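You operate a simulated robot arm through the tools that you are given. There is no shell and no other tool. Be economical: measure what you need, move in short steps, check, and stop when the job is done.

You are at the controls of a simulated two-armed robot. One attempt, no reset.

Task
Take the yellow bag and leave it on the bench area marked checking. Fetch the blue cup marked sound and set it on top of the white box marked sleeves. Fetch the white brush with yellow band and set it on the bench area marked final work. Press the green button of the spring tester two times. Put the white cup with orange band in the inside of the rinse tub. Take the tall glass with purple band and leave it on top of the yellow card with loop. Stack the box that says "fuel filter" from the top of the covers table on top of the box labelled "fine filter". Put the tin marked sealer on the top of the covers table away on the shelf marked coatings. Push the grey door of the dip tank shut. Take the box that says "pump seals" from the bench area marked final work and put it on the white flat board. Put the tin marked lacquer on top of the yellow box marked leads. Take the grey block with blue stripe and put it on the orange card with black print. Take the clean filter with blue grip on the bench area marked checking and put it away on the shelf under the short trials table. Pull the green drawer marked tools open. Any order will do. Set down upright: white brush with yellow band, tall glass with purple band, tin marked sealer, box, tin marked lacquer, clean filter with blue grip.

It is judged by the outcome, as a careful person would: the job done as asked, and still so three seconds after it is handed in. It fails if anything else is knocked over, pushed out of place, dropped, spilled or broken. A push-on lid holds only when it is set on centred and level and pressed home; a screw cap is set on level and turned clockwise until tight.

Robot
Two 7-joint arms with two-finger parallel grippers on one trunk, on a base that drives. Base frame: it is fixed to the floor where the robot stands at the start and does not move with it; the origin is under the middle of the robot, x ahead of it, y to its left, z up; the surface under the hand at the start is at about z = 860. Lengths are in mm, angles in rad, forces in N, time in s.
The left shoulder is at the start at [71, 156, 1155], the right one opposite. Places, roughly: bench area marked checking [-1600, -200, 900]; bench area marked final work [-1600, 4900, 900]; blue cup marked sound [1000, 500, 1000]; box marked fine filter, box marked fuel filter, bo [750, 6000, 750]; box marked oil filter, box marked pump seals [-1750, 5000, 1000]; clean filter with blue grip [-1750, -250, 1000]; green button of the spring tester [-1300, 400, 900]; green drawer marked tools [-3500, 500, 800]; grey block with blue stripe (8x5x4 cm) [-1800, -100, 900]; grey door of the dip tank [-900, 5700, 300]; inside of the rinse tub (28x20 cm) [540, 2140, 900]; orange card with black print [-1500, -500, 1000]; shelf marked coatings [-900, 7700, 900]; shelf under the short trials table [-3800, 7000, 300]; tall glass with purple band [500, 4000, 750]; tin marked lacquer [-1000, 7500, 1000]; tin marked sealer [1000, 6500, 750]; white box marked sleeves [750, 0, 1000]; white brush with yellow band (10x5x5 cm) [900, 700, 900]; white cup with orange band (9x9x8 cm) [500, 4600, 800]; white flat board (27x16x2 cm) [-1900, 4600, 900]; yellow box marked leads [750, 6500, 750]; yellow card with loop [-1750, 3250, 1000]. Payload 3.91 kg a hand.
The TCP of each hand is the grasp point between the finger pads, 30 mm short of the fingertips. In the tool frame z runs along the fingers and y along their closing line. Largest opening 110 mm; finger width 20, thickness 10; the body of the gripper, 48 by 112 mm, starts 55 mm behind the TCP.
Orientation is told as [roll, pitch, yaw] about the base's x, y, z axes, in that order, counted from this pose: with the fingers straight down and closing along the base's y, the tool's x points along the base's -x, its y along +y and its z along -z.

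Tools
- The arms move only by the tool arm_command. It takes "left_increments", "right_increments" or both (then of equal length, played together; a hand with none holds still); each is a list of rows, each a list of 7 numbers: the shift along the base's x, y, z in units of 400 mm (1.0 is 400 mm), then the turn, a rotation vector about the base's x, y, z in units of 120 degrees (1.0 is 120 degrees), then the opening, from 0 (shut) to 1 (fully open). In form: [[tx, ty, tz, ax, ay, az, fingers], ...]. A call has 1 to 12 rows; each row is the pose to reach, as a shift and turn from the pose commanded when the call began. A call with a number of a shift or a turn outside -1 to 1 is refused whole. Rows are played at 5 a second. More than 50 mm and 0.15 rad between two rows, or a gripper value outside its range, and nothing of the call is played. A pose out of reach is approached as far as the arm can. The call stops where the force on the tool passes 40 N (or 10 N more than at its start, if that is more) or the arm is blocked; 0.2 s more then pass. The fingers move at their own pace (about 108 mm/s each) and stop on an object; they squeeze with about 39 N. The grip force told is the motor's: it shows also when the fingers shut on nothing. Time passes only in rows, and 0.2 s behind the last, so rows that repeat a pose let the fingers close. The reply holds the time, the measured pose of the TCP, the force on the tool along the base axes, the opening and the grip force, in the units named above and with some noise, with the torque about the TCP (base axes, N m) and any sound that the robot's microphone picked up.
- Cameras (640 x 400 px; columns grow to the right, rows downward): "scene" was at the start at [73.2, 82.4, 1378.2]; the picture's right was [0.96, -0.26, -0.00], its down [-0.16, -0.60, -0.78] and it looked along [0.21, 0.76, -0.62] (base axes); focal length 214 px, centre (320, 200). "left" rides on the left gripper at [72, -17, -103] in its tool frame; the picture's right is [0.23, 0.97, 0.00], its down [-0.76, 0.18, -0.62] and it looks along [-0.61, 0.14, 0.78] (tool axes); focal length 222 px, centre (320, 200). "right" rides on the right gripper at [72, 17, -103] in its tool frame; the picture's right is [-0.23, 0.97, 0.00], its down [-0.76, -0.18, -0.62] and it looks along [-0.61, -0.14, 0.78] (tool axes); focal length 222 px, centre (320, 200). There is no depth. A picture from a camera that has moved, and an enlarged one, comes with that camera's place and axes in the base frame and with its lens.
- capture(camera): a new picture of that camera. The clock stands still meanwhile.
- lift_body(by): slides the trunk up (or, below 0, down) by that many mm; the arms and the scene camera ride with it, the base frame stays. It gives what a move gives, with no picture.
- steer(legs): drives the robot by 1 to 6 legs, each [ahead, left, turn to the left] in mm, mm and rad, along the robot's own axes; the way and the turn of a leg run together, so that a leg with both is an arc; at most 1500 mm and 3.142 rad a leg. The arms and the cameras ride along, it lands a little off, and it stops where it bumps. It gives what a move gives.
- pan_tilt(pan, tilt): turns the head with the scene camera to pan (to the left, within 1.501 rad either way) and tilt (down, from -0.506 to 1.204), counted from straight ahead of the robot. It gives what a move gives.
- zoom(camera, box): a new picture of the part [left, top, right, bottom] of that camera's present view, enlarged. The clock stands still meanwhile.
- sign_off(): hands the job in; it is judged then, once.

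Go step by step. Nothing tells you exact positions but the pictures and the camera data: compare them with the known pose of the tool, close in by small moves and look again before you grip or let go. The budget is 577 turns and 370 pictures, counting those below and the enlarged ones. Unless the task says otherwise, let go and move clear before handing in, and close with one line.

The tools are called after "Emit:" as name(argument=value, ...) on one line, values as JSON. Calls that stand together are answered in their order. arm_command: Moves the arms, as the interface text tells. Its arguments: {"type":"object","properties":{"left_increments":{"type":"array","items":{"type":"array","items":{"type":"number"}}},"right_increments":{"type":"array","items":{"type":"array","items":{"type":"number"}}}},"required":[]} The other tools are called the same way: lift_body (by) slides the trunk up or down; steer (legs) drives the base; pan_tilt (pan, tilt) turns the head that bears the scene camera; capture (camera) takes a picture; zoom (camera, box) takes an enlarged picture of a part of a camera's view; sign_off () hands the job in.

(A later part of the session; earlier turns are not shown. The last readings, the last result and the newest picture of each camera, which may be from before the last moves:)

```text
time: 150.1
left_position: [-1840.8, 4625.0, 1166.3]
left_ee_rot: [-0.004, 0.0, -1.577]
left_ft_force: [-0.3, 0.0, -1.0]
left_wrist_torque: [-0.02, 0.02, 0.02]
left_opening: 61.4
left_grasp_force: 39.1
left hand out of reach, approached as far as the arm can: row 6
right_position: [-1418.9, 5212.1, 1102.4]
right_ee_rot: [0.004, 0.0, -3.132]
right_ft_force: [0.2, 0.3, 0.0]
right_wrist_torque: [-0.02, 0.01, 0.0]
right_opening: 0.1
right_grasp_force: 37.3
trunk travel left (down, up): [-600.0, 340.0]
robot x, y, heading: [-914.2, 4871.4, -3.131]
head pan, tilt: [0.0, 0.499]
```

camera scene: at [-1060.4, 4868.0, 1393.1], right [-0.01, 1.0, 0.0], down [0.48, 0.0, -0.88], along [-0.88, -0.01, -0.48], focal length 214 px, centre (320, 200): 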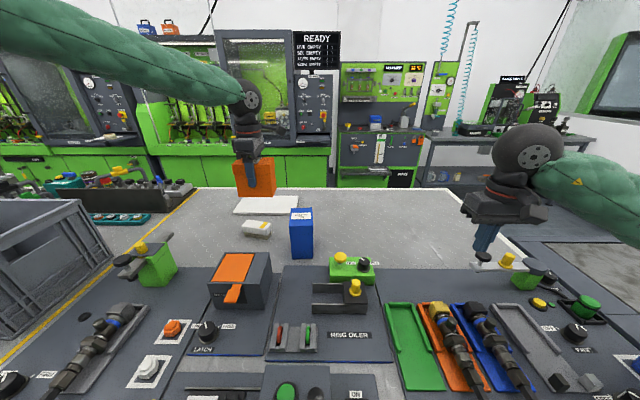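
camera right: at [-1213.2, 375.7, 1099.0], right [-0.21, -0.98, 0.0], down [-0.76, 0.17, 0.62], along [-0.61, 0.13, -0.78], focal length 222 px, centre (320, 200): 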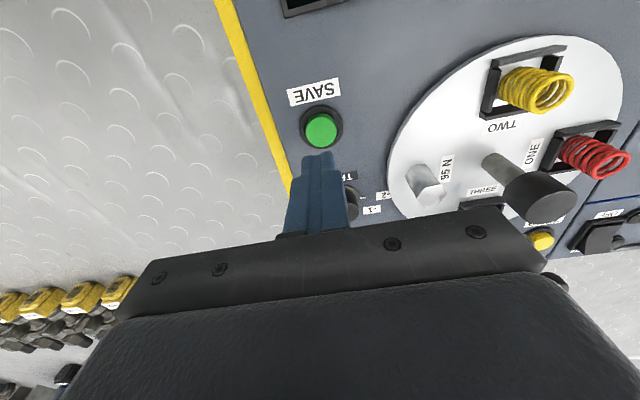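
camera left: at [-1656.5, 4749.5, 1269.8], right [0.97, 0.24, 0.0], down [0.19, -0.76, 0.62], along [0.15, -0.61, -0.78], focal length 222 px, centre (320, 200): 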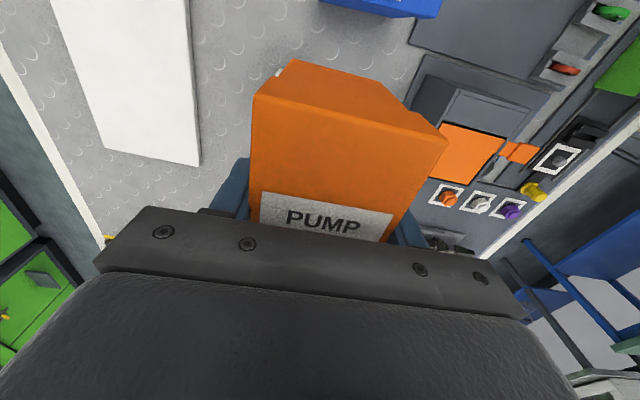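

Arm is at its limit, so nudge the base forward 40 mm.

Emit:
steer(legs=[[40, 0, -0.06]])

Emit:
arm_command(left_increments=[[0, 0, -0.1, 0, 0, 0.03, 0], [0, 0, -0.2, 0, 0, 0.03, 0], [0, 0, -0.25, 0, 0, 0.03, 0]])

Emit:
capture(camera="left")

Emit:
zoom(camera="scene", box=[180, 110, 340, 270])

```text
time: 151.1
left_position: [-1873.1, 4664.7, 1167.6]
left_ee_rot: [-0.007, 0.0, -1.623]
left_ft_force: [-0.1, -0.2, -0.8]
left_wrist_torque: [0.0, 0.01, 0.0]
left_opening: 61.6
left_grasp_force: 39.2
right_position: [-1426.6, 5232.0, 1103.9]
right_ee_rot: [0.004, -0.004, 3.107]
right_ft_force: [0.5, 0.5, 0.3]
right_wrist_torque: [0.0, 0.01, -0.03]
right_opening: 0.2
right_grasp_force: 37.5
trunk travel left (down, up): [-600.0, 340.0]
robot x, y, heading: [-942.4, 4867.8, 3.106]
head pan, tilt: [0.0, 0.499]
stopped in leg 1: the robot was blocked; the commanded pose is now the measured one
```

```text
time: 151.9
left_position: [-1869.1, 4664.8, 1072.6]
left_ee_rot: [-0.009, 0.002, -1.561]
left_ft_force: [-0.1, 0.0, -2.1]
left_wrist_torque: [0.0, 0.03, 0.03]
left_opening: 61.7
left_grasp_force: 39.2
left hand out of reach, approached as far as the arm can: row 2, 3
right_position: [-1426.0, 5232.7, 1107.1]
right_ee_rot: [0.005, -0.006, 3.108]
right_ft_force: [0.2, -0.4, 0.0]
right_wrist_torque: [-0.01, 0.02, 0.03]
right_opening: 0.1
right_grasp_force: 37.8
trunk travel left (down, up): [-600.0, 340.0]
robot x, y, heading: [-949.1, 4873.3, 3.102]
head pan, tilt: [0.0, 0.499]
```

```text
288 pictures are left
camera left: at [-1886.6, 4736.2, 1176.7], right [0.97, 0.24, -0.01], down [0.19, -0.76, 0.62], along [0.14, -0.6, -0.79], focal length 222 px, centre (320, 200)
```

left: 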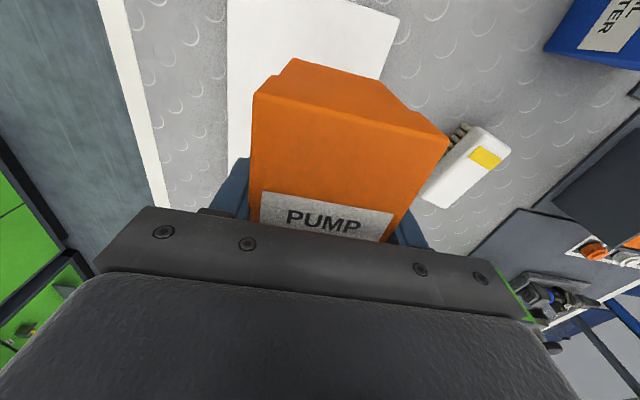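

```text
2.50 times, centred on (260, 190) of scene
camera zoom: at [-1077.3, 4873.1, 1394.5], right [0.04, 1.0, 0.0], down [0.47, -0.02, -0.88], along [-0.88, 0.03, -0.47], focal length 536 px, centre (470, 225)
```

zoom: 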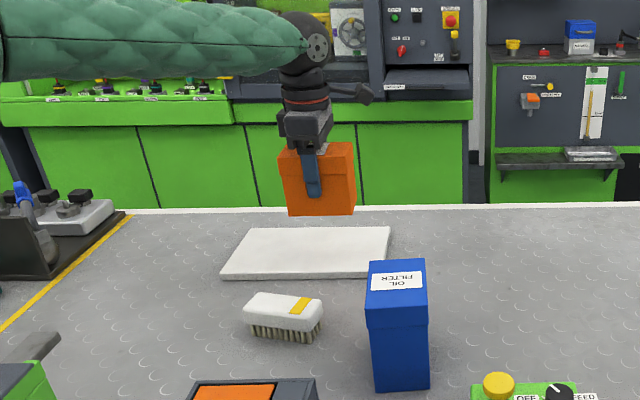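

Emit:
arm_command(left_increments=[[0.02, -0.03, -0.05, 0, 0, 0, 0], [0.03, -0.05, -0.1, 0, 0, 0, 0], [0.03, -0.05, -0.15, 0, 0, 0, 0]])

Emit:
capture(camera="left")

Emit:
zoom(camera="scene", box=[200, 130, 300, 230])

```text
time: 152.7
left_position: [-1858.3, 4641.7, 1013.7]
left_ee_rot: [-0.008, 0.0, -1.563]
left_ft_force: [0.0, 0.2, -0.9]
left_wrist_torque: [0.0, -0.01, 0.01]
left_opening: 61.5
left_grasp_force: 38.3
right_position: [-1424.5, 5233.3, 1106.7]
right_ee_rot: [0.006, -0.007, 3.108]
right_ft_force: [0.5, 0.3, -0.4]
right_wrist_torque: [0.01, 0.01, 0.04]
right_opening: 0.0
right_grasp_force: 38.0
trunk travel left (down, up): [-600.0, 340.0]
robot x, y, heading: [-944.7, 4869.4, 3.103]
head pan, tilt: [0.0, 0.499]
```

```text
286 pictures are left
camera left: at [-1875.4, 4715.7, 1117.6], right [0.97, 0.24, -0.01], down [0.19, -0.76, 0.62], along [0.14, -0.61, -0.78], focal length 222 px, centre (320, 200)
```

left: 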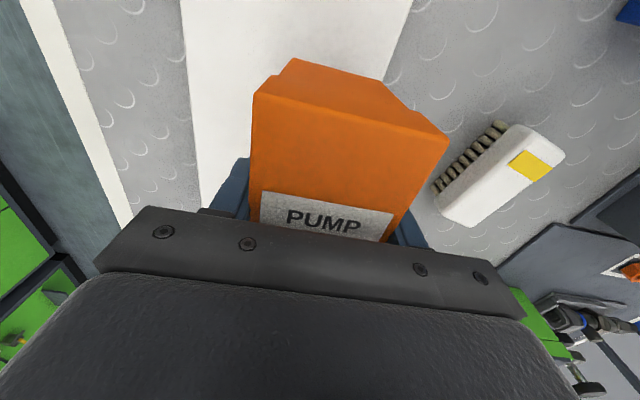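

```text
4.00 times, centred on (250, 180) of scene
camera zoom: at [-1077.1, 4873.1, 1394.5], right [0.04, 1.0, 0.0], down [0.47, -0.02, -0.88], along [-0.88, 0.03, -0.47], focal length 858 px, centre (600, 280)
```

zoom: 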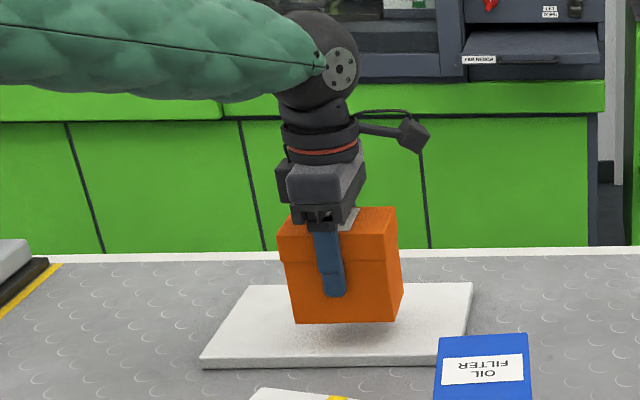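

Emit:
arm_command(left_increments=[[0, 0, -0.04, 0, 0, 0, 0], [0, 0, -0.06, 0, 0, 0, 0], [0, 0, -0.075, 0, 0, 0, 0]])

Emit:
zoom(camera="scene", box=[200, 130, 300, 230])

```text
time: 153.5
left_position: [-1859.5, 4643.2, 981.8]
left_ee_rot: [-0.01, 0.001, -1.561]
left_ft_force: [0.6, -1.4, 6.3]
left_wrist_torque: [-0.36, -0.32, 0.06]
left_opening: 61.6
left_grasp_force: 39.3
right_position: [-1425.3, 5232.9, 1106.1]
right_ee_rot: [0.004, -0.006, 3.106]
right_ft_force: [0.3, 0.0, 0.1]
right_wrist_torque: [-0.02, -0.02, -0.03]
right_opening: 0.2
right_grasp_force: 37.8
trunk travel left (down, up): [-600.0, 340.0]
robot x, y, heading: [-948.6, 4870.9, 3.106]
head pan, tilt: [0.0, 0.499]
```

```text
4.00 times, centred on (250, 180) of scene
camera zoom: at [-1077.1, 4873.1, 1394.5], right [0.04, 1.0, 0.0], down [0.47, -0.02, -0.88], along [-0.88, 0.03, -0.47], focal length 858 px, centre (600, 280)
```

zoom: 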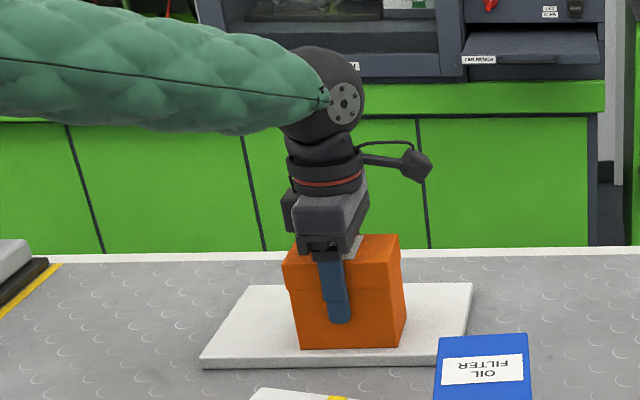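

Emit:
arm_command(left_increments=[[0, 0, -0.012, 0, 0, 0, 0], [0, 0, -0.012, 0, 0, 0, 0.8], [0, 0, -0.012, 0, 0, 0, 0.9], [0, 0, 0.1, 0, 0, 0, 0.9], [0, 0, 0.2, 0, 0, 0, 0.9], [0, 0, 0.3, 0, 0, 0, 0.9], [0.1, 0, 0.4, 0, 0, -0.07, 0.9], [0.2, 0, 0.45, 0, 0, -0.14, 0.9], [0.3, 0, 0.45, 0, 0, -0.21, 0.9], [0.4, 0, 0.45, 0, 0, -0.28, 0.9], [0.5, 0, 0.45, 0, 0, -0.35, 0.9]])

Emit:
zoom(camera="scene", box=[180, 130, 340, 230])

```text
refused: row 7 steps farther than a row can; nothing moved
```

```text
4.00 times, centred on (260, 180) of scene
camera zoom: at [-1077.1, 4873.1, 1394.5], right [0.04, 1.0, 0.0], down [0.47, -0.02, -0.88], along [-0.88, 0.03, -0.47], focal length 858 px, centre (560, 280)
```

zoom: 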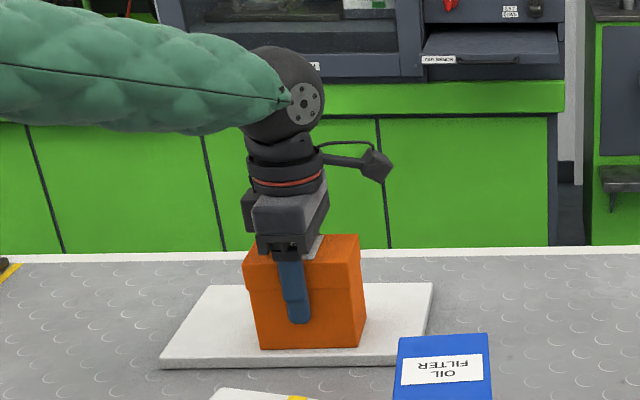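

Emit:
arm_command(left_increments=[[0, 0, -0.012, 0, 0, 0, 0], [0, 0, -0.012, 0, 0, 0, 0.8], [0, 0, -0.012, 0, 0, 0, 0.9], [0, 0, 0.1, 0, 0, 0, 0.9], [0, 0, 0.2, 0, 0, 0, 0.9], [0, 0, 0.3, 0, 0, 0, 0.9], [0.05, 0, 0.4, 0, 0, -0.06, 0.9], [0.12, 0, 0.45, 0, 0, -0.13, 0.9], [0.22, 0, 0.45, 0, 0, -0.2, 0.9], [0.32, 0, 0.45, 0, 0, -0.27, 0.9], [0.42, 0, 0.45, 0, 0, -0.34, 0.9]])

Emit:
zoom(camera="scene", box=[180, 130, 340, 230])

```text
time: 155.9
left_position: [-1690.2, 4642.6, 1160.1]
left_ee_rot: [-0.008, -0.005, -2.277]
left_ft_force: [-0.6, 0.3, 0.3]
left_wrist_torque: [0.02, 0.04, -0.01]
left_opening: 98.9
left_grasp_force: 0.0
right_position: [-1424.2, 5232.9, 1107.2]
right_ee_rot: [0.005, -0.008, 3.104]
right_ft_force: [0.0, 0.1, -0.3]
right_wrist_torque: [0.01, 0.03, -0.01]
right_opening: 0.0
right_grasp_force: 37.2
trunk travel left (down, up): [-600.0, 340.0]
robot x, y, heading: [-948.5, 4869.2, 3.105]
head pan, tilt: [0.0, 0.499]
```

```text
4.00 times, centred on (260, 180) of scene
camera zoom: at [-1076.8, 4873.1, 1394.5], right [0.04, 1.0, 0.0], down [0.47, -0.02, -0.88], along [-0.88, 0.03, -0.47], focal length 858 px, centre (560, 280)
```

zoom: 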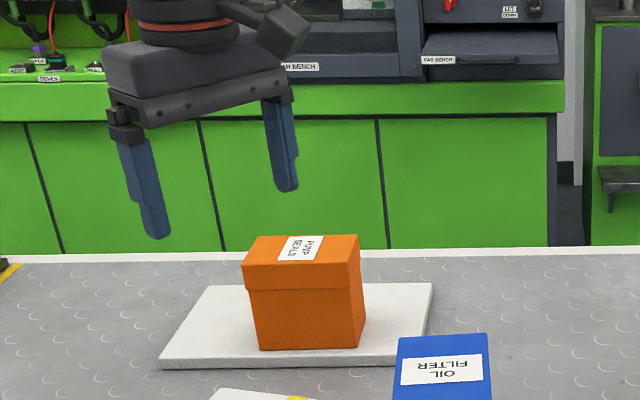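

Pump seals box is on the board. Next is the dip tank door: retract, back off and look at it.

Emit:
arm_command(left_increments=[[0.1, 0, 0, 0, 0, -0.07, 0.9], [0.2, 0, 0, 0, 0, -0.14, 0.9], [0.3, 0, 0, 0, 0, -0.21, 0.9], [0.4, 0, 0, 0, 0, -0.28, 0.9], [0.5, 0, 0, 0, 0, -0.35, 0.9], [0.55, 0, 0, 0, 0, -0.4, 0.9]])

Emit:
steer(legs=[[-500, 0, 0.035], [0, -600, 0]])

Emit:
pan_tilt(pan=-0.2, tilt=0.9)

Emit:
capture(camera="scene")

```text
time: 157.3
left_position: [-1471.0, 4643.8, 1159.5]
left_ee_rot: [-0.001, -0.009, -3.112]
left_ft_force: [0.8, -0.4, 0.4]
left_wrist_torque: [0.0, 0.01, 0.01]
left_opening: 99.0
left_grasp_force: 0.1
right_position: [-1424.1, 5232.6, 1107.5]
right_ee_rot: [0.006, -0.008, 3.106]
right_ft_force: [-1.0, 0.1, -0.2]
right_wrist_torque: [0.01, 0.02, 0.02]
right_opening: 0.3
right_grasp_force: 37.5
trunk travel left (down, up): [-600.0, 340.0]
robot x, y, heading: [-943.7, 4868.6, 3.107]
head pan, tilt: [0.0, 0.499]
```

```text
time: 163.2
left_position: [-963.2, 5207.6, 1154.4]
left_ee_rot: [0.001, 0.001, -3.068]
left_ft_force: [0.4, 0.4, -0.2]
left_wrist_torque: [-0.02, 0.03, 0.01]
left_opening: 99.1
left_grasp_force: 0.1
right_position: [-943.1, 5799.4, 1101.1]
right_ee_rot: [0.007, 0.001, -3.136]
right_ft_force: [0.4, 1.2, 0.6]
right_wrist_torque: [0.02, -0.02, -0.03]
right_opening: 0.0
right_grasp_force: 37.8
trunk travel left (down, up): [-600.0, 340.0]
robot x, y, heading: [-442.3, 5453.9, -3.134]
head pan, tilt: [0.0, 0.499]
```

```text
time: 164.1
left_position: [-962.9, 5207.5, 1153.9]
left_ee_rot: [0.0, 0.0, -3.069]
left_ft_force: [0.5, -0.1, -0.4]
left_wrist_torque: [-0.02, 0.0, -0.06]
left_opening: 98.9
left_grasp_force: 0.1
right_position: [-941.5, 5799.1, 1101.4]
right_ee_rot: [0.003, 0.001, -3.134]
right_ft_force: [-0.2, 0.0, 0.4]
right_wrist_torque: [0.0, 0.01, -0.02]
right_opening: 0.0
right_grasp_force: 37.6
trunk travel left (down, up): [-600.0, 340.0]
robot x, y, heading: [-442.2, 5457.1, -3.138]
head pan, tilt: [-0.201, 0.901]
```

```text
281 pictures are left
camera scene: at [-564.9, 5469.4, 1359.5], right [0.19, 0.98, 0.0], down [0.77, -0.15, -0.62], along [-0.61, 0.12, -0.78], focal length 214 px, centre (320, 200)
```

scene: 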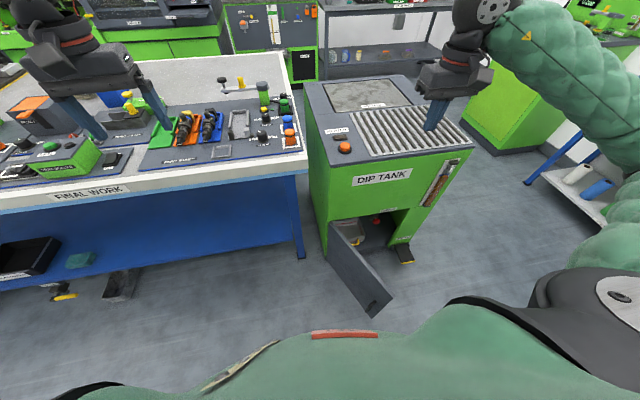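

The dip tank door is a grey panel hinged near (-1050,5602), with its free end near (-710,5752), z 200–575, open about 63°. I'll back up, lower the trunk, point the right hand forward and push it shut.

Emit:
steer(legs=[[-300, 0, 0], [0, -145, 0]])

Emit:
lift_body(by=-595)

Emit:
arm_command(right_increments=[[0, 0, 0.03, 0, 0.07, 0, 0], [0, 0, 0.06, 0, 0.14, 0, 0], [0, -0.05, 0.06, 0, 0.21, 0, 0], [0, -0.1, 0.06, 0, 0.28, 0, 0], [0, -0.15, 0.06, 0, 0.35, 0, 0], [0, -0.2, 0.06, 0, 0.42, 0, 0], [0, -0.25, 0.06, 0, 0.49, 0, 0], [0, -0.3, 0.06, 0, 0.56, 0, 0], [0, -0.35, 0.06, 0, 0.63, 0, 0], [0, -0.4, 0, 0, 0.7, 0, 0], [0, -0.45, -0.05, 0, 0.75, 0, 0]])

Emit:
capture(camera="scene")

```text
time: 167.0
left_position: [-668.9, 5349.2, 1154.4]
left_ee_rot: [0.0, 0.002, -3.063]
left_ft_force: [0.2, 0.0, 0.0]
left_wrist_torque: [0.01, -0.03, 0.0]
left_opening: 98.9
left_grasp_force: 0.0
right_position: [-650.2, 5939.6, 1100.9]
right_ee_rot: [0.006, 0.002, -3.127]
right_ft_force: [0.2, -0.3, -0.2]
right_wrist_torque: [-0.02, 0.04, -0.01]
right_opening: 0.0
right_grasp_force: 37.1
trunk travel left (down, up): [-600.0, 340.0]
robot x, y, heading: [-145.9, 5595.9, -3.127]
head pan, tilt: [-0.201, 0.901]
```

```text
refused: -595 is not a number from -400 to 400
```

```text
time: 169.6
left_position: [-667.4, 5346.2, 1153.6]
left_ee_rot: [-0.003, -0.001, -3.062]
left_ft_force: [-0.3, -0.3, -0.1]
left_wrist_torque: [0.02, 0.03, 0.02]
left_opening: 99.0
left_grasp_force: 0.0
right_position: [-736.8, 5690.3, 978.6]
right_ee_rot: [0.806, -0.932, 2.135]
right_ft_force: [-0.4, -0.1, 0.3]
right_wrist_torque: [-0.01, -0.04, -0.01]
right_opening: 0.1
right_grasp_force: 38.0
right hand out of reach, approached as far as the arm can: row 3, 4, 5, 6, 7, 8, 9, 10, 11
trunk travel left (down, up): [-600.0, 340.0]
robot x, y, heading: [-151.5, 5599.0, -3.129]
head pan, tilt: [-0.201, 0.901]
stopped in row 11 (right hand): the arm was blocked; the commanded pose is now the measured one
```

```text
280 pictures are left
camera scene: at [-270.3, 5609.5, 1359.5], right [0.19, 0.98, 0.0], down [0.77, -0.15, -0.62], along [-0.61, 0.12, -0.78], focal length 214 px, centre (320, 200)
```

scene: 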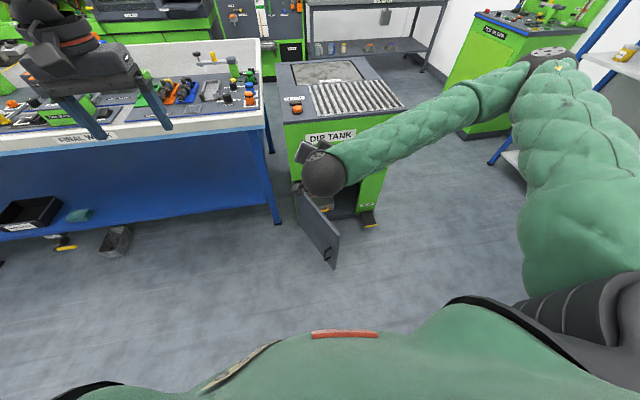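

Too close for a level hand. I'll return the right hand to pointing down (the door is tall enough for that) and then lower the trunk.

Emit:
arm_command(right_increments=[[0.02, 0.03, 0.03, 0.011, -0.0543, 0.0247, 0], [0.04, 0.06, 0.06, 0.022, -0.1086, 0.0494, 0], [0.06, 0.09, 0.09, 0.033, -0.163, 0.074, 0], [0.08, 0.12, 0.12, 0.044, -0.217, 0.099, 0], [0.1, 0.15, 0.15, 0.055, -0.2715, 0.1235, 0], [0.12, 0.18, 0.17, 0.066, -0.326, 0.148, 0], [0.14, 0.2, 0.18, 0.077, -0.38, 0.173, 0], [0.16, 0.22, 0.18, 0.088, -0.434, 0.198, 0], [0.18, 0.24, 0.18, 0.099, -0.489, 0.222, 0], [0.2, 0.27, 0.18, 0.11, -0.543, 0.247, 0], [0.2, 0.27, 0.18, 0.11, -0.543, 0.247, 0]])

Emit:
lift_body(by=-300)

Emit:
lift_body(by=-295)

Emit:
capture(camera="scene")

```text
time: 172.0
left_position: [-668.0, 5348.1, 1153.8]
left_ee_rot: [0.0, -0.001, -3.063]
left_ft_force: [0.7, -0.7, 0.0]
left_wrist_torque: [0.02, -0.01, 0.0]
left_opening: 98.8
left_grasp_force: 0.0
right_position: [-658.0, 5798.8, 1049.7]
right_ee_rot: [0.001, 0.002, -3.14]
right_ft_force: [-0.4, 0.7, 0.5]
right_wrist_torque: [-0.03, -0.01, 0.01]
right_opening: 0.1
right_grasp_force: 37.8
right hand out of reach, approached as far as the arm can: row 1, 2, 3, 4, 5
trunk travel left (down, up): [-600.0, 340.0]
robot x, y, heading: [-144.6, 5600.5, -3.135]
head pan, tilt: [-0.201, 0.901]
```

```text
time: 175.0
left_position: [-667.4, 5347.8, 855.3]
left_ee_rot: [0.001, 0.0, -3.061]
left_ft_force: [-0.4, -0.2, -0.3]
left_wrist_torque: [0.03, 0.0, -0.02]
left_opening: 99.0
left_grasp_force: 0.0
right_position: [-657.1, 5799.9, 749.7]
right_ee_rot: [-0.001, 0.0, -3.141]
right_ft_force: [0.4, -0.1, -0.3]
right_wrist_torque: [0.0, 0.01, 0.03]
right_opening: 0.0
right_grasp_force: 38.1
trunk travel left (down, up): [-300.0, 640.0]
robot x, y, heading: [-147.4, 5600.0, -3.127]
head pan, tilt: [-0.201, 0.901]
```

```text
time: 178.0
left_position: [-668.0, 5346.5, 558.7]
left_ee_rot: [0.001, 0.001, -3.06]
left_ft_force: [0.0, 0.4, -0.4]
left_wrist_torque: [0.03, -0.01, 0.01]
left_opening: 99.0
left_grasp_force: 0.0
right_position: [-658.1, 5799.2, 456.5]
right_ee_rot: [-0.001, 0.001, -3.14]
right_ft_force: [0.4, 0.2, 0.1]
right_wrist_torque: [0.02, -0.01, 0.01]
right_opening: 0.0
right_grasp_force: 37.3
trunk travel left (down, up): [-5.0, 935.0]
robot x, y, heading: [-147.0, 5595.1, -3.132]
head pan, tilt: [-0.201, 0.901]
```

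```text
279 pictures are left
camera scene: at [-270.5, 5612.0, 764.5], right [0.19, 0.98, 0.0], down [0.77, -0.15, -0.62], along [-0.61, 0.12, -0.78], focal length 214 px, centre (320, 200)
```

scene: 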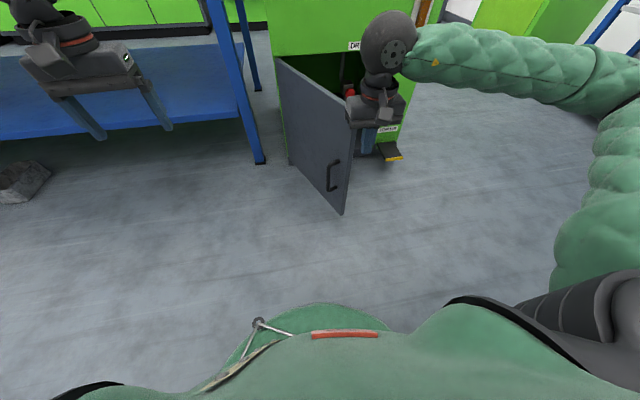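

Recomputed: hinge near (-1125,5622), free end near (-730,5790), door z 55–465. Bring the hand round to the outer (left) side of the door, low.

Emit:
arm_command(right_increments=[[0.02, -0.12, 0, 0, 0, 0, 0], [0.02, -0.235, 0, 0, 0, 0, 0], [0.02, -0.27, -0.1, 0, 0, 0, 0], [0.02, -0.27, -0.2, 0, 0, 0, 0], [0.02, -0.27, -0.3, 0, 0, 0, 0], [0.02, -0.27, -0.365, 0, 0, 0, 0], [-0.09, -0.27, -0.365, 0, 0, 0, 0], [-0.205, -0.27, -0.365, 0, 0, 0, 0], [-0.31, -0.27, -0.365, 0, 0, 0, 0]])

Emit:
capture(camera="scene")

```text
time: 180.0
left_position: [-668.7, 5345.4, 558.7]
left_ee_rot: [0.001, 0.0, -3.06]
left_ft_force: [0.1, -0.2, 0.6]
left_wrist_torque: [-0.01, 0.02, 0.01]
left_opening: 98.6
left_grasp_force: 0.1
right_position: [-782.5, 5691.0, 309.4]
right_ee_rot: [0.001, 0.001, -3.14]
right_ft_force: [0.3, 0.3, -0.8]
right_wrist_torque: [0.04, 0.01, 0.0]
right_opening: 0.0
right_grasp_force: 37.3
trunk travel left (down, up): [-5.0, 935.0]
robot x, y, heading: [-144.8, 5599.6, -3.125]
head pan, tilt: [-0.201, 0.901]
```

```text
278 pictures are left
camera scene: at [-271.3, 5611.0, 764.5], right [0.19, 0.98, 0.0], down [0.77, -0.15, -0.62], along [-0.61, 0.12, -0.78], focal length 214 px, centre (320, 200)
```

scene: 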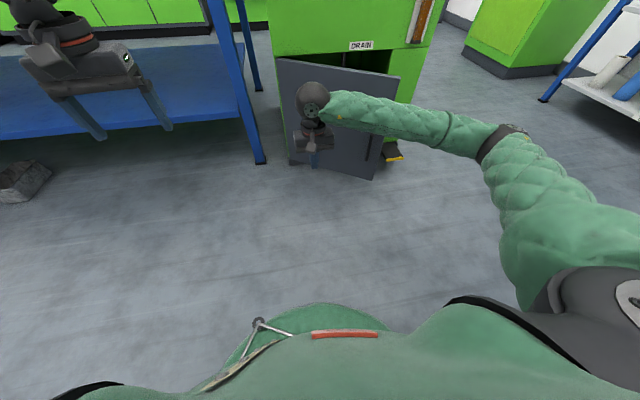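

Door is swinging. Continue along the arc.

Emit:
arm_command(right_increments=[[-0.05, 0.08, 0, 0, 0, 0, 0], [-0.09, 0.165, 0, 0, 0, 0, 0], [-0.13, 0.245, 0, 0, 0, 0, 0], [-0.2, 0.33, 0, 0, 0, 0, 0], [-0.277, 0.41, 0, 0, 0, 0, 0], [-0.37, 0.46, 0, 0, 0, 0, 0], [-0.46, 0.5, 0, 0, 0, 0, 0], [-0.54, 0.53, 0, 0, 0, 0, 0]])

Emit:
capture(camera="scene")

```text
time: 181.8
left_position: [-667.2, 5346.9, 558.5]
left_ee_rot: [0.0, -0.001, -3.063]
left_ft_force: [1.5, -0.1, 0.8]
left_wrist_torque: [0.01, 0.01, 0.0]
left_opening: 99.2
left_grasp_force: 0.1
right_position: [-1000.3, 5906.9, 310.5]
right_ee_rot: [0.0, 0.002, 3.143]
right_ft_force: [-0.3, -0.1, 0.0]
right_wrist_torque: [0.0, 0.01, 0.0]
right_opening: 0.0
right_grasp_force: 38.2
trunk travel left (down, up): [-5.0, 935.0]
robot x, y, heading: [-150.5, 5606.4, -3.136]
head pan, tilt: [-0.201, 0.901]
```

```text
277 pictures are left
camera scene: at [-270.5, 5612.1, 764.4], right [0.19, 0.98, 0.0], down [0.77, -0.15, -0.62], along [-0.61, 0.12, -0.78], focal length 214 px, centre (320, 200)
```

scene: 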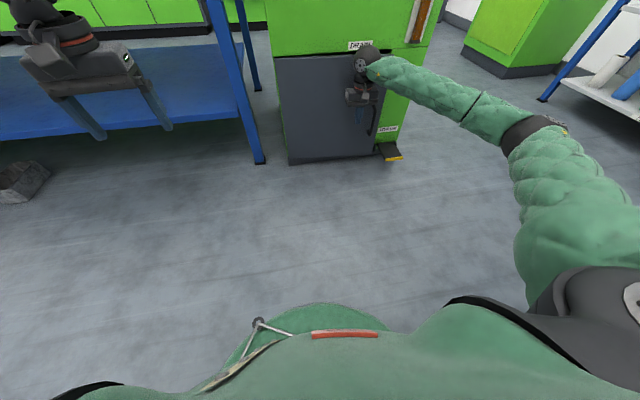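

Almost shut. Tilt the fingertips forward and finish the push.

Emit:
arm_command(right_increments=[[0.02, 0, 0.02, 0, 0.07, 0, 0], [0.02, 0, 0.02, 0, 0.14, 0, 0], [0.02, 0, 0.02, 0, 0.2, 0, 0], [-0.05, 0, 0.02, 0, 0.2, 0, 0], [-0.12, 0, 0.02, 0, 0.2, 0, 0], [-0.17, 0, 0.02, 0, 0.2, 0, 0], [-0.22, 0, 0.02, 0, 0.2, 0, 0], [-0.27, 0, 0.02, 0, 0.2, 0, 0]])

Emit:
zoom(camera="scene", box=[240, 20, 440, 180])

```text
time: 183.4
left_position: [-667.7, 5348.3, 559.3]
left_ee_rot: [0.001, -0.001, -3.064]
left_ft_force: [-1.1, 0.4, 0.0]
left_wrist_torque: [0.01, -0.01, -0.02]
left_opening: 99.0
left_grasp_force: 0.0
right_position: [-1073.1, 5905.8, 316.1]
right_ee_rot: [0.0, -0.412, -3.142]
right_ft_force: [10.4, -0.9, 4.0]
right_wrist_torque: [-0.11, -0.18, -0.01]
right_opening: 0.1
right_grasp_force: 37.9
trunk travel left (down, up): [-5.0, 935.0]
robot x, y, heading: [-145.1, 5598.7, -3.129]
head pan, tilt: [-0.201, 0.901]
stopped in row 7 (right hand): the force on the tool passed its limit at 92 N (the readings are from after the stop); the commanded pose is now the measured one
```

```text
2.50 times, centred on (340, 100) of scene
camera zoom: at [-270.1, 5612.1, 764.6], right [0.19, 0.98, 0.0], down [0.77, -0.15, -0.62], along [-0.61, 0.12, -0.78], focal length 536 px, centre (270, 450)
```

zoom: 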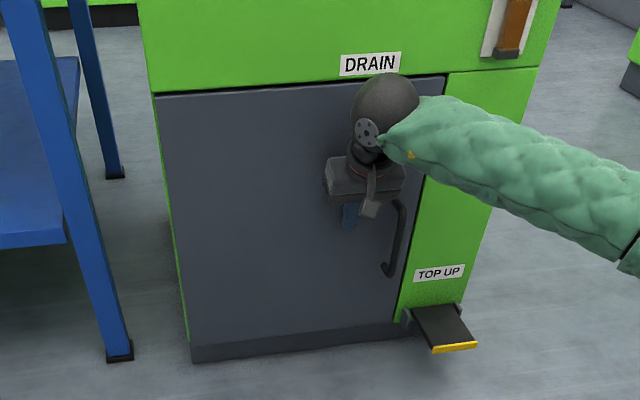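

Emit:
arm_command(right_increments=[[0.1, 0, 0, 0, 0, 0, 0], [0.2, -0.02, 0, 0, 0, 0, 0], [0.3, -0.05, 0.05, 0, -0.06, 0, 0], [0.4, -0.1, 0.1, 0, -0.13, 0, 0], [0.5, -0.15, 0.15, 0, -0.2, 0, 0], [0.6, -0.2, 0.2, 0, -0.2, 0, 0], [0.7, -0.2, 0.25, 0, -0.2, 0, 0], [0.8, -0.2, 0.3, 0, -0.2, 0, 0], [0.9, -0.2, 0.35, 0, -0.2, 0, 0]])

Emit:
lift_body(by=300)

Emit:
lift_body(by=295)

Emit:
capture(camera="scene")

```text
time: 185.4
left_position: [-668.2, 5348.7, 558.9]
left_ee_rot: [0.0, -0.001, -3.065]
left_ft_force: [-0.6, 0.7, -0.8]
left_wrist_torque: [-0.02, -0.01, 0.0]
left_opening: 99.3
left_grasp_force: 0.1
right_position: [-713.6, 5825.1, 459.3]
right_ee_rot: [0.0, 0.009, -3.14]
right_ft_force: [0.0, -0.4, 0.2]
right_wrist_torque: [0.02, 0.03, 0.02]
right_opening: 0.1
right_grasp_force: 37.3
trunk travel left (down, up): [-5.0, 935.0]
robot x, y, heading: [-143.5, 5604.6, -3.133]
head pan, tilt: [-0.201, 0.901]
```

```text
time: 188.4
left_position: [-667.0, 5347.9, 857.9]
left_ee_rot: [0.0, 0.0, -3.064]
left_ft_force: [-0.1, 0.0, -0.6]
left_wrist_torque: [0.0, -0.02, -0.01]
left_opening: 98.9
left_grasp_force: 0.0
right_position: [-715.3, 5824.4, 759.2]
right_ee_rot: [0.001, 0.007, -3.142]
right_ft_force: [0.7, 0.2, -0.1]
right_wrist_torque: [0.02, -0.03, 0.03]
right_opening: 0.4
right_grasp_force: 37.7
trunk travel left (down, up): [-305.0, 635.0]
robot x, y, heading: [-144.8, 5600.2, -3.134]
head pan, tilt: [-0.201, 0.901]
```

```text
time: 191.3
left_position: [-668.8, 5348.6, 1153.6]
left_ee_rot: [0.0, 0.0, -3.063]
left_ft_force: [0.3, 0.5, 0.5]
left_wrist_torque: [-0.03, -0.01, -0.01]
left_opening: 99.1
left_grasp_force: 0.1
right_position: [-714.1, 5825.6, 1052.9]
right_ee_rot: [-0.001, 0.008, -3.142]
right_ft_force: [-0.5, -0.2, -0.1]
right_wrist_torque: [-0.02, 0.0, -0.03]
right_opening: 0.1
right_grasp_force: 37.6
trunk travel left (down, up): [-600.0, 340.0]
robot x, y, heading: [-147.2, 5597.7, -3.131]
head pan, tilt: [-0.201, 0.901]
```

```text
275 pictures are left
camera scene: at [-270.8, 5612.2, 1359.4], right [0.19, 0.98, 0.0], down [0.77, -0.15, -0.62], along [-0.61, 0.12, -0.78], focal length 214 px, centre (320, 200)
```

scene: 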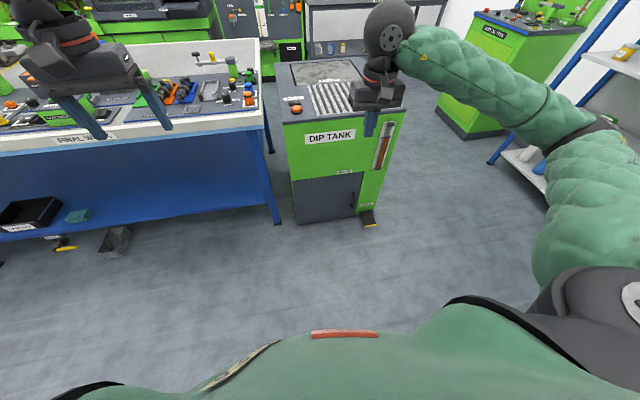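

Door is shut. Next, see the shelf at the aisle end: move to mid-aisle and turn to face +y.

Emit:
steer(legs=[[200, -400, 0], [0, 0, -1.575]])

Emit:
pan_tilt(pan=0.3, tilt=0.3)

Emit:
capture(camera="scene")

Emit:
pan_tilt(pan=-1.2, tilt=0.55)

Emit:
capture(camera="scene")

```text
time: 197.9
left_position: [-598.7, 6525.3, 1153.8]
left_ee_rot: [0.001, 0.0, 1.64]
left_ft_force: [-0.1, 0.7, 0.2]
left_wrist_torque: [0.03, 0.02, 0.0]
left_opening: 99.3
left_grasp_force: 0.0
right_position: [-121.3, 6566.9, 1053.4]
right_ee_rot: [0.0, 0.008, 1.562]
right_ft_force: [0.3, 0.1, 0.6]
right_wrist_torque: [-0.01, 0.03, -0.03]
right_opening: 0.0
right_grasp_force: 37.5
trunk travel left (down, up): [-600.0, 340.0]
robot x, y, heading: [-349.8, 6001.0, 1.573]
head pan, tilt: [-0.201, 0.901]
```

```text
time: 198.9
left_position: [-598.3, 6524.9, 1152.5]
left_ee_rot: [0.001, -0.001, 1.641]
left_ft_force: [0.3, 0.5, 0.5]
left_wrist_torque: [0.01, -0.01, -0.06]
left_opening: 99.0
left_grasp_force: 0.0
right_position: [-121.8, 6566.3, 1054.1]
right_ee_rot: [0.0, 0.007, 1.562]
right_ft_force: [1.1, -0.1, 0.3]
right_wrist_torque: [0.02, 0.0, -0.01]
right_opening: 0.0
right_grasp_force: 38.1
trunk travel left (down, up): [-600.0, 340.0]
robot x, y, heading: [-350.2, 5999.2, 1.57]
head pan, tilt: [0.3, 0.3]
```

```text
274 pictures are left
camera scene: at [-379.8, 6139.2, 1411.6], right [0.96, 0.3, 0.0], down [0.09, -0.28, -0.95], along [-0.28, 0.91, -0.3], focal length 214 px, centre (320, 200)
```

scene: 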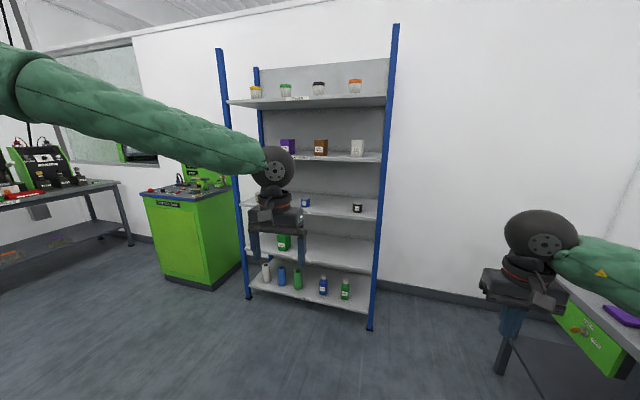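

```text
time: 200.5
left_position: [-598.6, 6526.4, 1153.1]
left_ee_rot: [-0.001, -0.001, 1.643]
left_ft_force: [-0.2, -0.8, 0.2]
left_wrist_torque: [-0.01, 0.05, 0.02]
left_opening: 99.0
left_grasp_force: 0.1
right_position: [-121.9, 6567.2, 1054.7]
right_ee_rot: [0.0, 0.008, 1.563]
right_ft_force: [0.2, -0.3, 1.0]
right_wrist_torque: [0.01, 0.0, -0.03]
right_opening: 0.2
right_grasp_force: 37.5
trunk travel left (down, up): [-600.0, 340.0]
robot x, y, heading: [-354.2, 5999.3, 1.572]
head pan, tilt: [-1.201, 0.55]
```

```text
273 pictures are left
camera scene: at [-268.5, 6082.5, 1388.8], right [0.36, -0.93, 0.0], down [-0.49, -0.19, -0.85], along [0.79, 0.31, -0.52], focal length 214 px, centre (320, 200)
```

scene: 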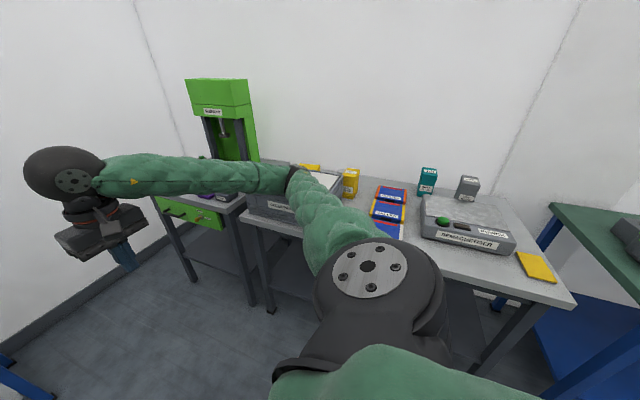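

Emit:
steer(legs=[[450, 330, 0]])

Emit:
arm_command(left_increments=[[-0.1, 0, 0, 0, 0, -0.03, 1], [-0.2, 0, 0, 0, 0, -0.03, 1], [-0.3, 0, 0, 0, 0, -0.03, 1], [-0.4, -0.05, 0, 0, 0, -0.03, 1]])

Emit:
pan_tilt(pan=0.0, tilt=0.3)

Emit:
capture(camera="scene")

```text
time: 203.7
left_position: [-908.1, 6991.1, 1152.5]
left_ee_rot: [0.0, 0.003, 1.614]
left_ft_force: [-0.2, 0.0, 1.1]
left_wrist_torque: [-0.03, -0.05, -0.04]
left_opening: 99.1
left_grasp_force: 0.1
right_position: [-430.9, 7020.6, 1054.0]
right_ee_rot: [0.0, 0.009, 1.537]
right_ft_force: [-0.7, -0.1, 0.3]
right_wrist_torque: [0.01, 0.0, -0.01]
right_opening: 0.3
right_grasp_force: 37.4
trunk travel left (down, up): [-600.0, 340.0]
robot x, y, heading: [-677.3, 6462.6, 1.55]
head pan, tilt: [-1.201, 0.55]
```

```text
time: 204.7
left_position: [-1069.4, 6969.8, 1154.3]
left_ee_rot: [-0.004, -0.002, 1.55]
left_ft_force: [-0.2, -0.5, 0.0]
left_wrist_torque: [0.0, -0.04, 0.04]
left_opening: 110.1
left_grasp_force: 0.1
right_position: [-431.6, 7019.1, 1055.5]
right_ee_rot: [-0.002, 0.006, 1.536]
right_ft_force: [-0.6, -0.3, 0.3]
right_wrist_torque: [0.01, 0.0, 0.02]
right_opening: 0.0
right_grasp_force: 37.6
trunk travel left (down, up): [-600.0, 340.0]
robot x, y, heading: [-671.7, 6460.1, 1.541]
head pan, tilt: [-1.201, 0.55]
```

```text
time: 206.1
left_position: [-1066.0, 6969.2, 1154.9]
left_ee_rot: [0.001, 0.001, 1.552]
left_ft_force: [0.4, -0.1, 1.1]
left_wrist_torque: [-0.03, 0.02, 0.03]
left_opening: 110.0
left_grasp_force: 0.0
right_position: [-430.1, 7020.0, 1053.5]
right_ee_rot: [0.001, 0.007, 1.536]
right_ft_force: [-0.2, -0.4, -0.2]
right_wrist_torque: [0.02, -0.02, 0.02]
right_opening: 0.1
right_grasp_force: 38.1
trunk travel left (down, up): [-600.0, 340.0]
robot x, y, heading: [-676.1, 6458.1, 1.544]
head pan, tilt: [0.0, 0.3]
```

```text
272 pictures are left
camera scene: at [-671.8, 6602.6, 1411.7], right [1.0, -0.03, 0.0], down [-0.01, -0.3, -0.96], along [0.02, 0.95, -0.3], focal length 214 px, centre (320, 200)
```

scene: 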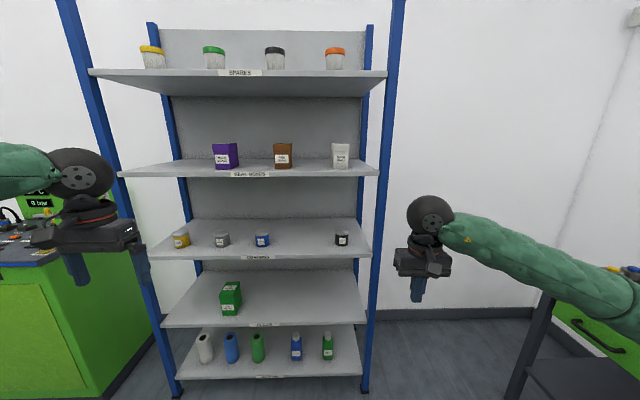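

Emit:
zoom(camera="scene", box=[140, 200, 400, 340])

```text
2.46 times, centred on (270, 270) of scene
camera zoom: at [-671.8, 6602.6, 1411.7], right [1.0, -0.03, 0.0], down [-0.01, -0.3, -0.96], along [0.02, 0.95, -0.3], focal length 528 px, centre (443, 28)
```

zoom: 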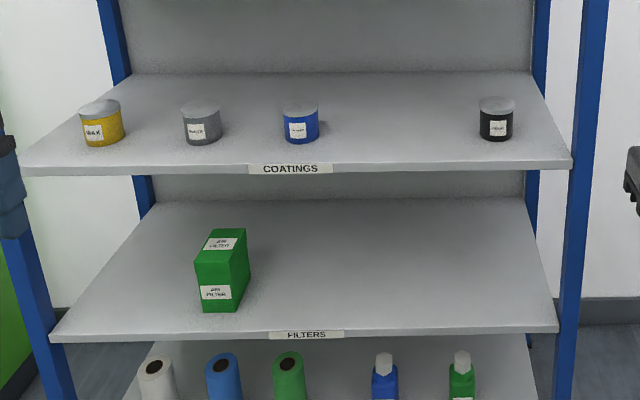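

Emit:
zoom(camera="scene", box=[160, 225, 280, 255])

Emit:
zoom(camera="scene", box=[320, 225, 380, 255])

```text
5.33 times, centred on (220, 240) of scene
camera zoom: at [-671.8, 6602.6, 1411.7], right [1.0, -0.03, 0.0], down [-0.01, -0.3, -0.96], along [0.02, 0.95, -0.3], focal length 1144 px, centre (853, -13)
```

zoom: 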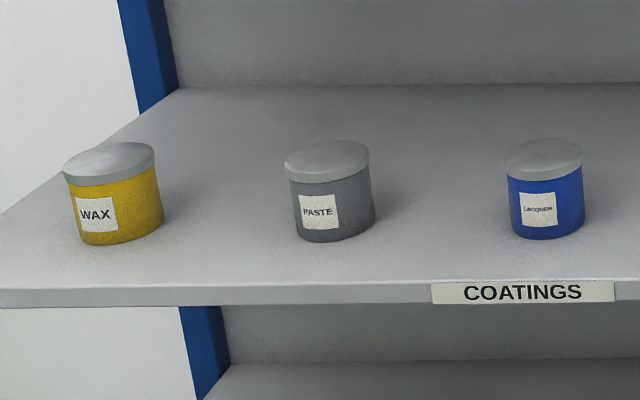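

```text
10.67 times, centred on (350, 240) of scene
camera zoom: at [-671.8, 6602.6, 1411.7], right [1.0, -0.03, 0.0], down [-0.01, -0.3, -0.96], along [0.02, 0.95, -0.3], focal length 2288 px, centre (0, -227)
```

zoom: 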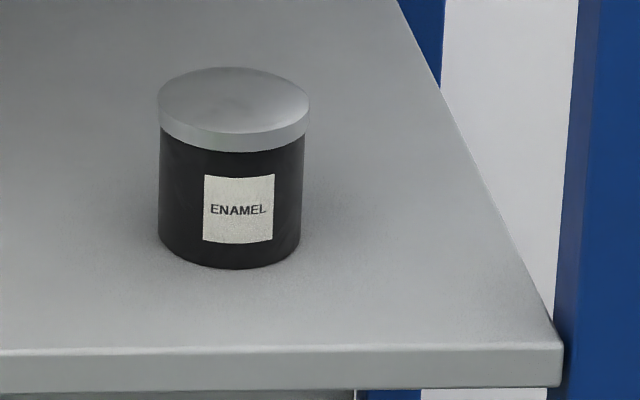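

Lacquer is the blue tin near (-925,7530) on the coatings shelf (z≈900). I'll approach with the left hand tilted 45° forward, which can also set it upright later.

Emit:
steer(legs=[[200, 0, 0.027]])

Emit:
arm_command(left_increments=[[0.05, 0.07, 0, 0.05, 0, 0, 1], [0.1, 0.14, -0.05, 0.11, 0, 0, 1], [0.15, 0.21, -0.1, 0.17, 0, 0, 1], [0.2, 0.28, -0.15, 0.23, 0, 0, 1], [0.25, 0.35, -0.2, 0.29, 0, 0, 1], [0.3, 0.42, -0.25, 0.34, 0, 0, 1], [0.35, 0.47, -0.3, 0.375, 0, 0, 1]])

Emit:
capture(camera="left")

Emit:
capture(camera="scene")

```text
time: 207.7
left_position: [-1081.1, 7157.2, 1154.2]
left_ee_rot: [0.002, 0.001, 1.583]
left_ft_force: [-0.8, 0.0, 0.1]
left_wrist_torque: [-0.01, 0.02, 0.0]
left_opening: 109.9
left_grasp_force: 0.1
right_position: [-446.3, 7228.6, 1052.7]
right_ee_rot: [0.0, 0.009, 1.569]
right_ft_force: [0.2, 0.3, 0.1]
right_wrist_torque: [0.01, -0.01, 0.02]
right_opening: 0.4
right_grasp_force: 37.8
trunk travel left (down, up): [-600.0, 340.0]
robot x, y, heading: [-669.7, 6657.7, 1.578]
head pan, tilt: [0.0, 0.3]
```

```text
time: 209.3
left_position: [-938.8, 7344.5, 1035.2]
left_ee_rot: [-0.013, -0.785, 1.591]
left_ft_force: [0.1, 0.2, 0.5]
left_wrist_torque: [0.0, -0.03, -0.03]
left_opening: 110.3
left_grasp_force: 0.1
right_position: [-446.9, 7229.1, 1050.8]
right_ee_rot: [0.001, 0.008, 1.569]
right_ft_force: [-0.2, 0.2, -1.0]
right_wrist_torque: [-0.01, 0.03, 0.01]
right_opening: 0.0
right_grasp_force: 38.0
trunk travel left (down, up): [-600.0, 340.0]
robot x, y, heading: [-672.7, 6658.3, 1.579]
head pan, tilt: [0.0, 0.3]
```

```text
268 pictures are left
camera left: at [-921.8, 7220.6, 1056.8], right [-0.97, -0.17, -0.17], down [-0.19, 0.1, 0.98], along [-0.15, 0.98, -0.13], focal length 222 px, centre (320, 200)
```

left: 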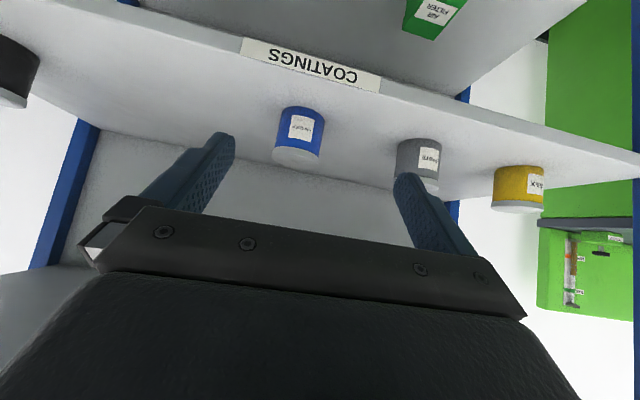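

```text
267 pictures are left
camera scene: at [-674.2, 6804.2, 1411.5], right [1.0, 0.01, 0.0], down [0.0, -0.3, -0.95], along [-0.01, 0.95, -0.3], focal length 214 px, centre (320, 200)
```

scene: 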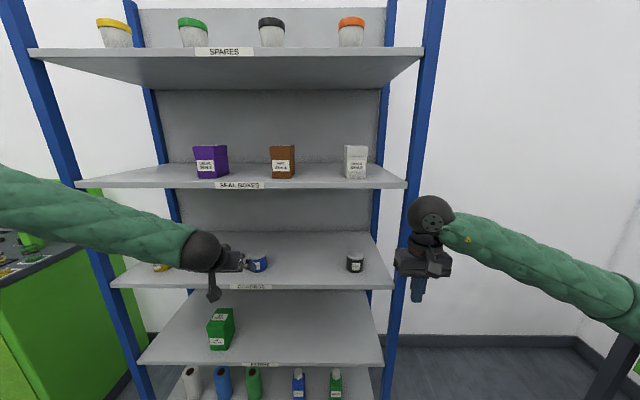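

Tin centre about (-924,7510), z 908–977. Approach along the tool line, stopping short to check.

Emit:
arm_command(left_increments=[[0.037, 0.07, 0.03, 0, 0, -0.01, 1], [0.037, 0.14, 0.05, 0, 0, -0.01, 1], [0.037, 0.21, -0.02, 0, 0, -0.01, 1], [0.037, 0.28, -0.09, 0, 0, -0.01, 1]])

Emit:
capture(camera="left")

```text
time: 210.3
left_position: [-927.6, 7458.0, 994.7]
left_ee_rot: [-0.012, -0.783, 1.566]
left_ft_force: [0.7, -0.1, -0.6]
left_wrist_torque: [0.02, -0.02, 0.02]
left_opening: 110.1
left_grasp_force: 0.0
right_position: [-448.4, 7228.4, 1053.2]
right_ee_rot: [0.0, 0.01, 1.569]
right_ft_force: [-0.5, 0.2, 0.7]
right_wrist_torque: [-0.02, 0.0, 0.02]
right_opening: 0.1
right_grasp_force: 37.1
trunk travel left (down, up): [-600.0, 340.0]
robot x, y, heading: [-674.2, 6661.3, 1.577]
head pan, tilt: [0.0, 0.3]
```

```text
266 pictures are left
camera left: at [-912.8, 7333.9, 1016.7], right [-0.97, -0.15, -0.17], down [-0.18, 0.1, 0.98], along [-0.13, 0.98, -0.13], focal length 222 px, centre (320, 200)
```

left: 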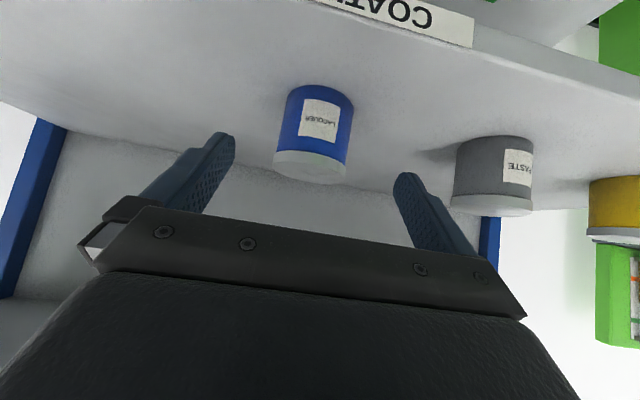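

Emit:
arm_command(left_increments=[[0.01, 0.05, -0.05, 0, 0, 0, 1], [0.01, 0.1, -0.1, 0, 0, 0, 1], [0.01, 0.132, -0.125, 0, 0, 0, 1]])

Emit:
capture(camera="left")

```text
time: 211.1
left_position: [-920.9, 7511.3, 948.4]
left_ee_rot: [-0.013, -0.785, 1.569]
left_ft_force: [0.8, 0.1, -0.1]
left_wrist_torque: [0.02, -0.02, -0.03]
left_opening: 109.9
left_grasp_force: 0.1
right_position: [-447.4, 7227.1, 1054.1]
right_ee_rot: [0.001, 0.01, 1.568]
right_ft_force: [0.8, -0.2, -0.2]
right_wrist_torque: [-0.01, 0.01, -0.01]
right_opening: 0.2
right_grasp_force: 38.1
trunk travel left (down, up): [-600.0, 340.0]
robot x, y, heading: [-672.5, 6660.9, 1.576]
head pan, tilt: [0.0, 0.3]
```

```text
265 pictures are left
camera left: at [-907.3, 7386.8, 971.5], right [-0.97, -0.15, -0.17], down [-0.19, 0.1, 0.98], along [-0.13, 0.98, -0.13], focal length 222 px, centre (320, 200)
```

left: 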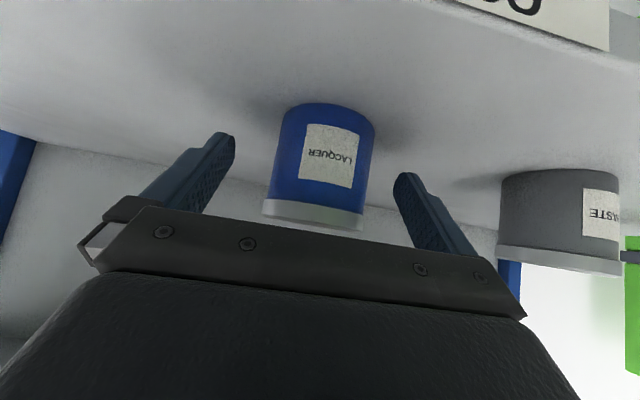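

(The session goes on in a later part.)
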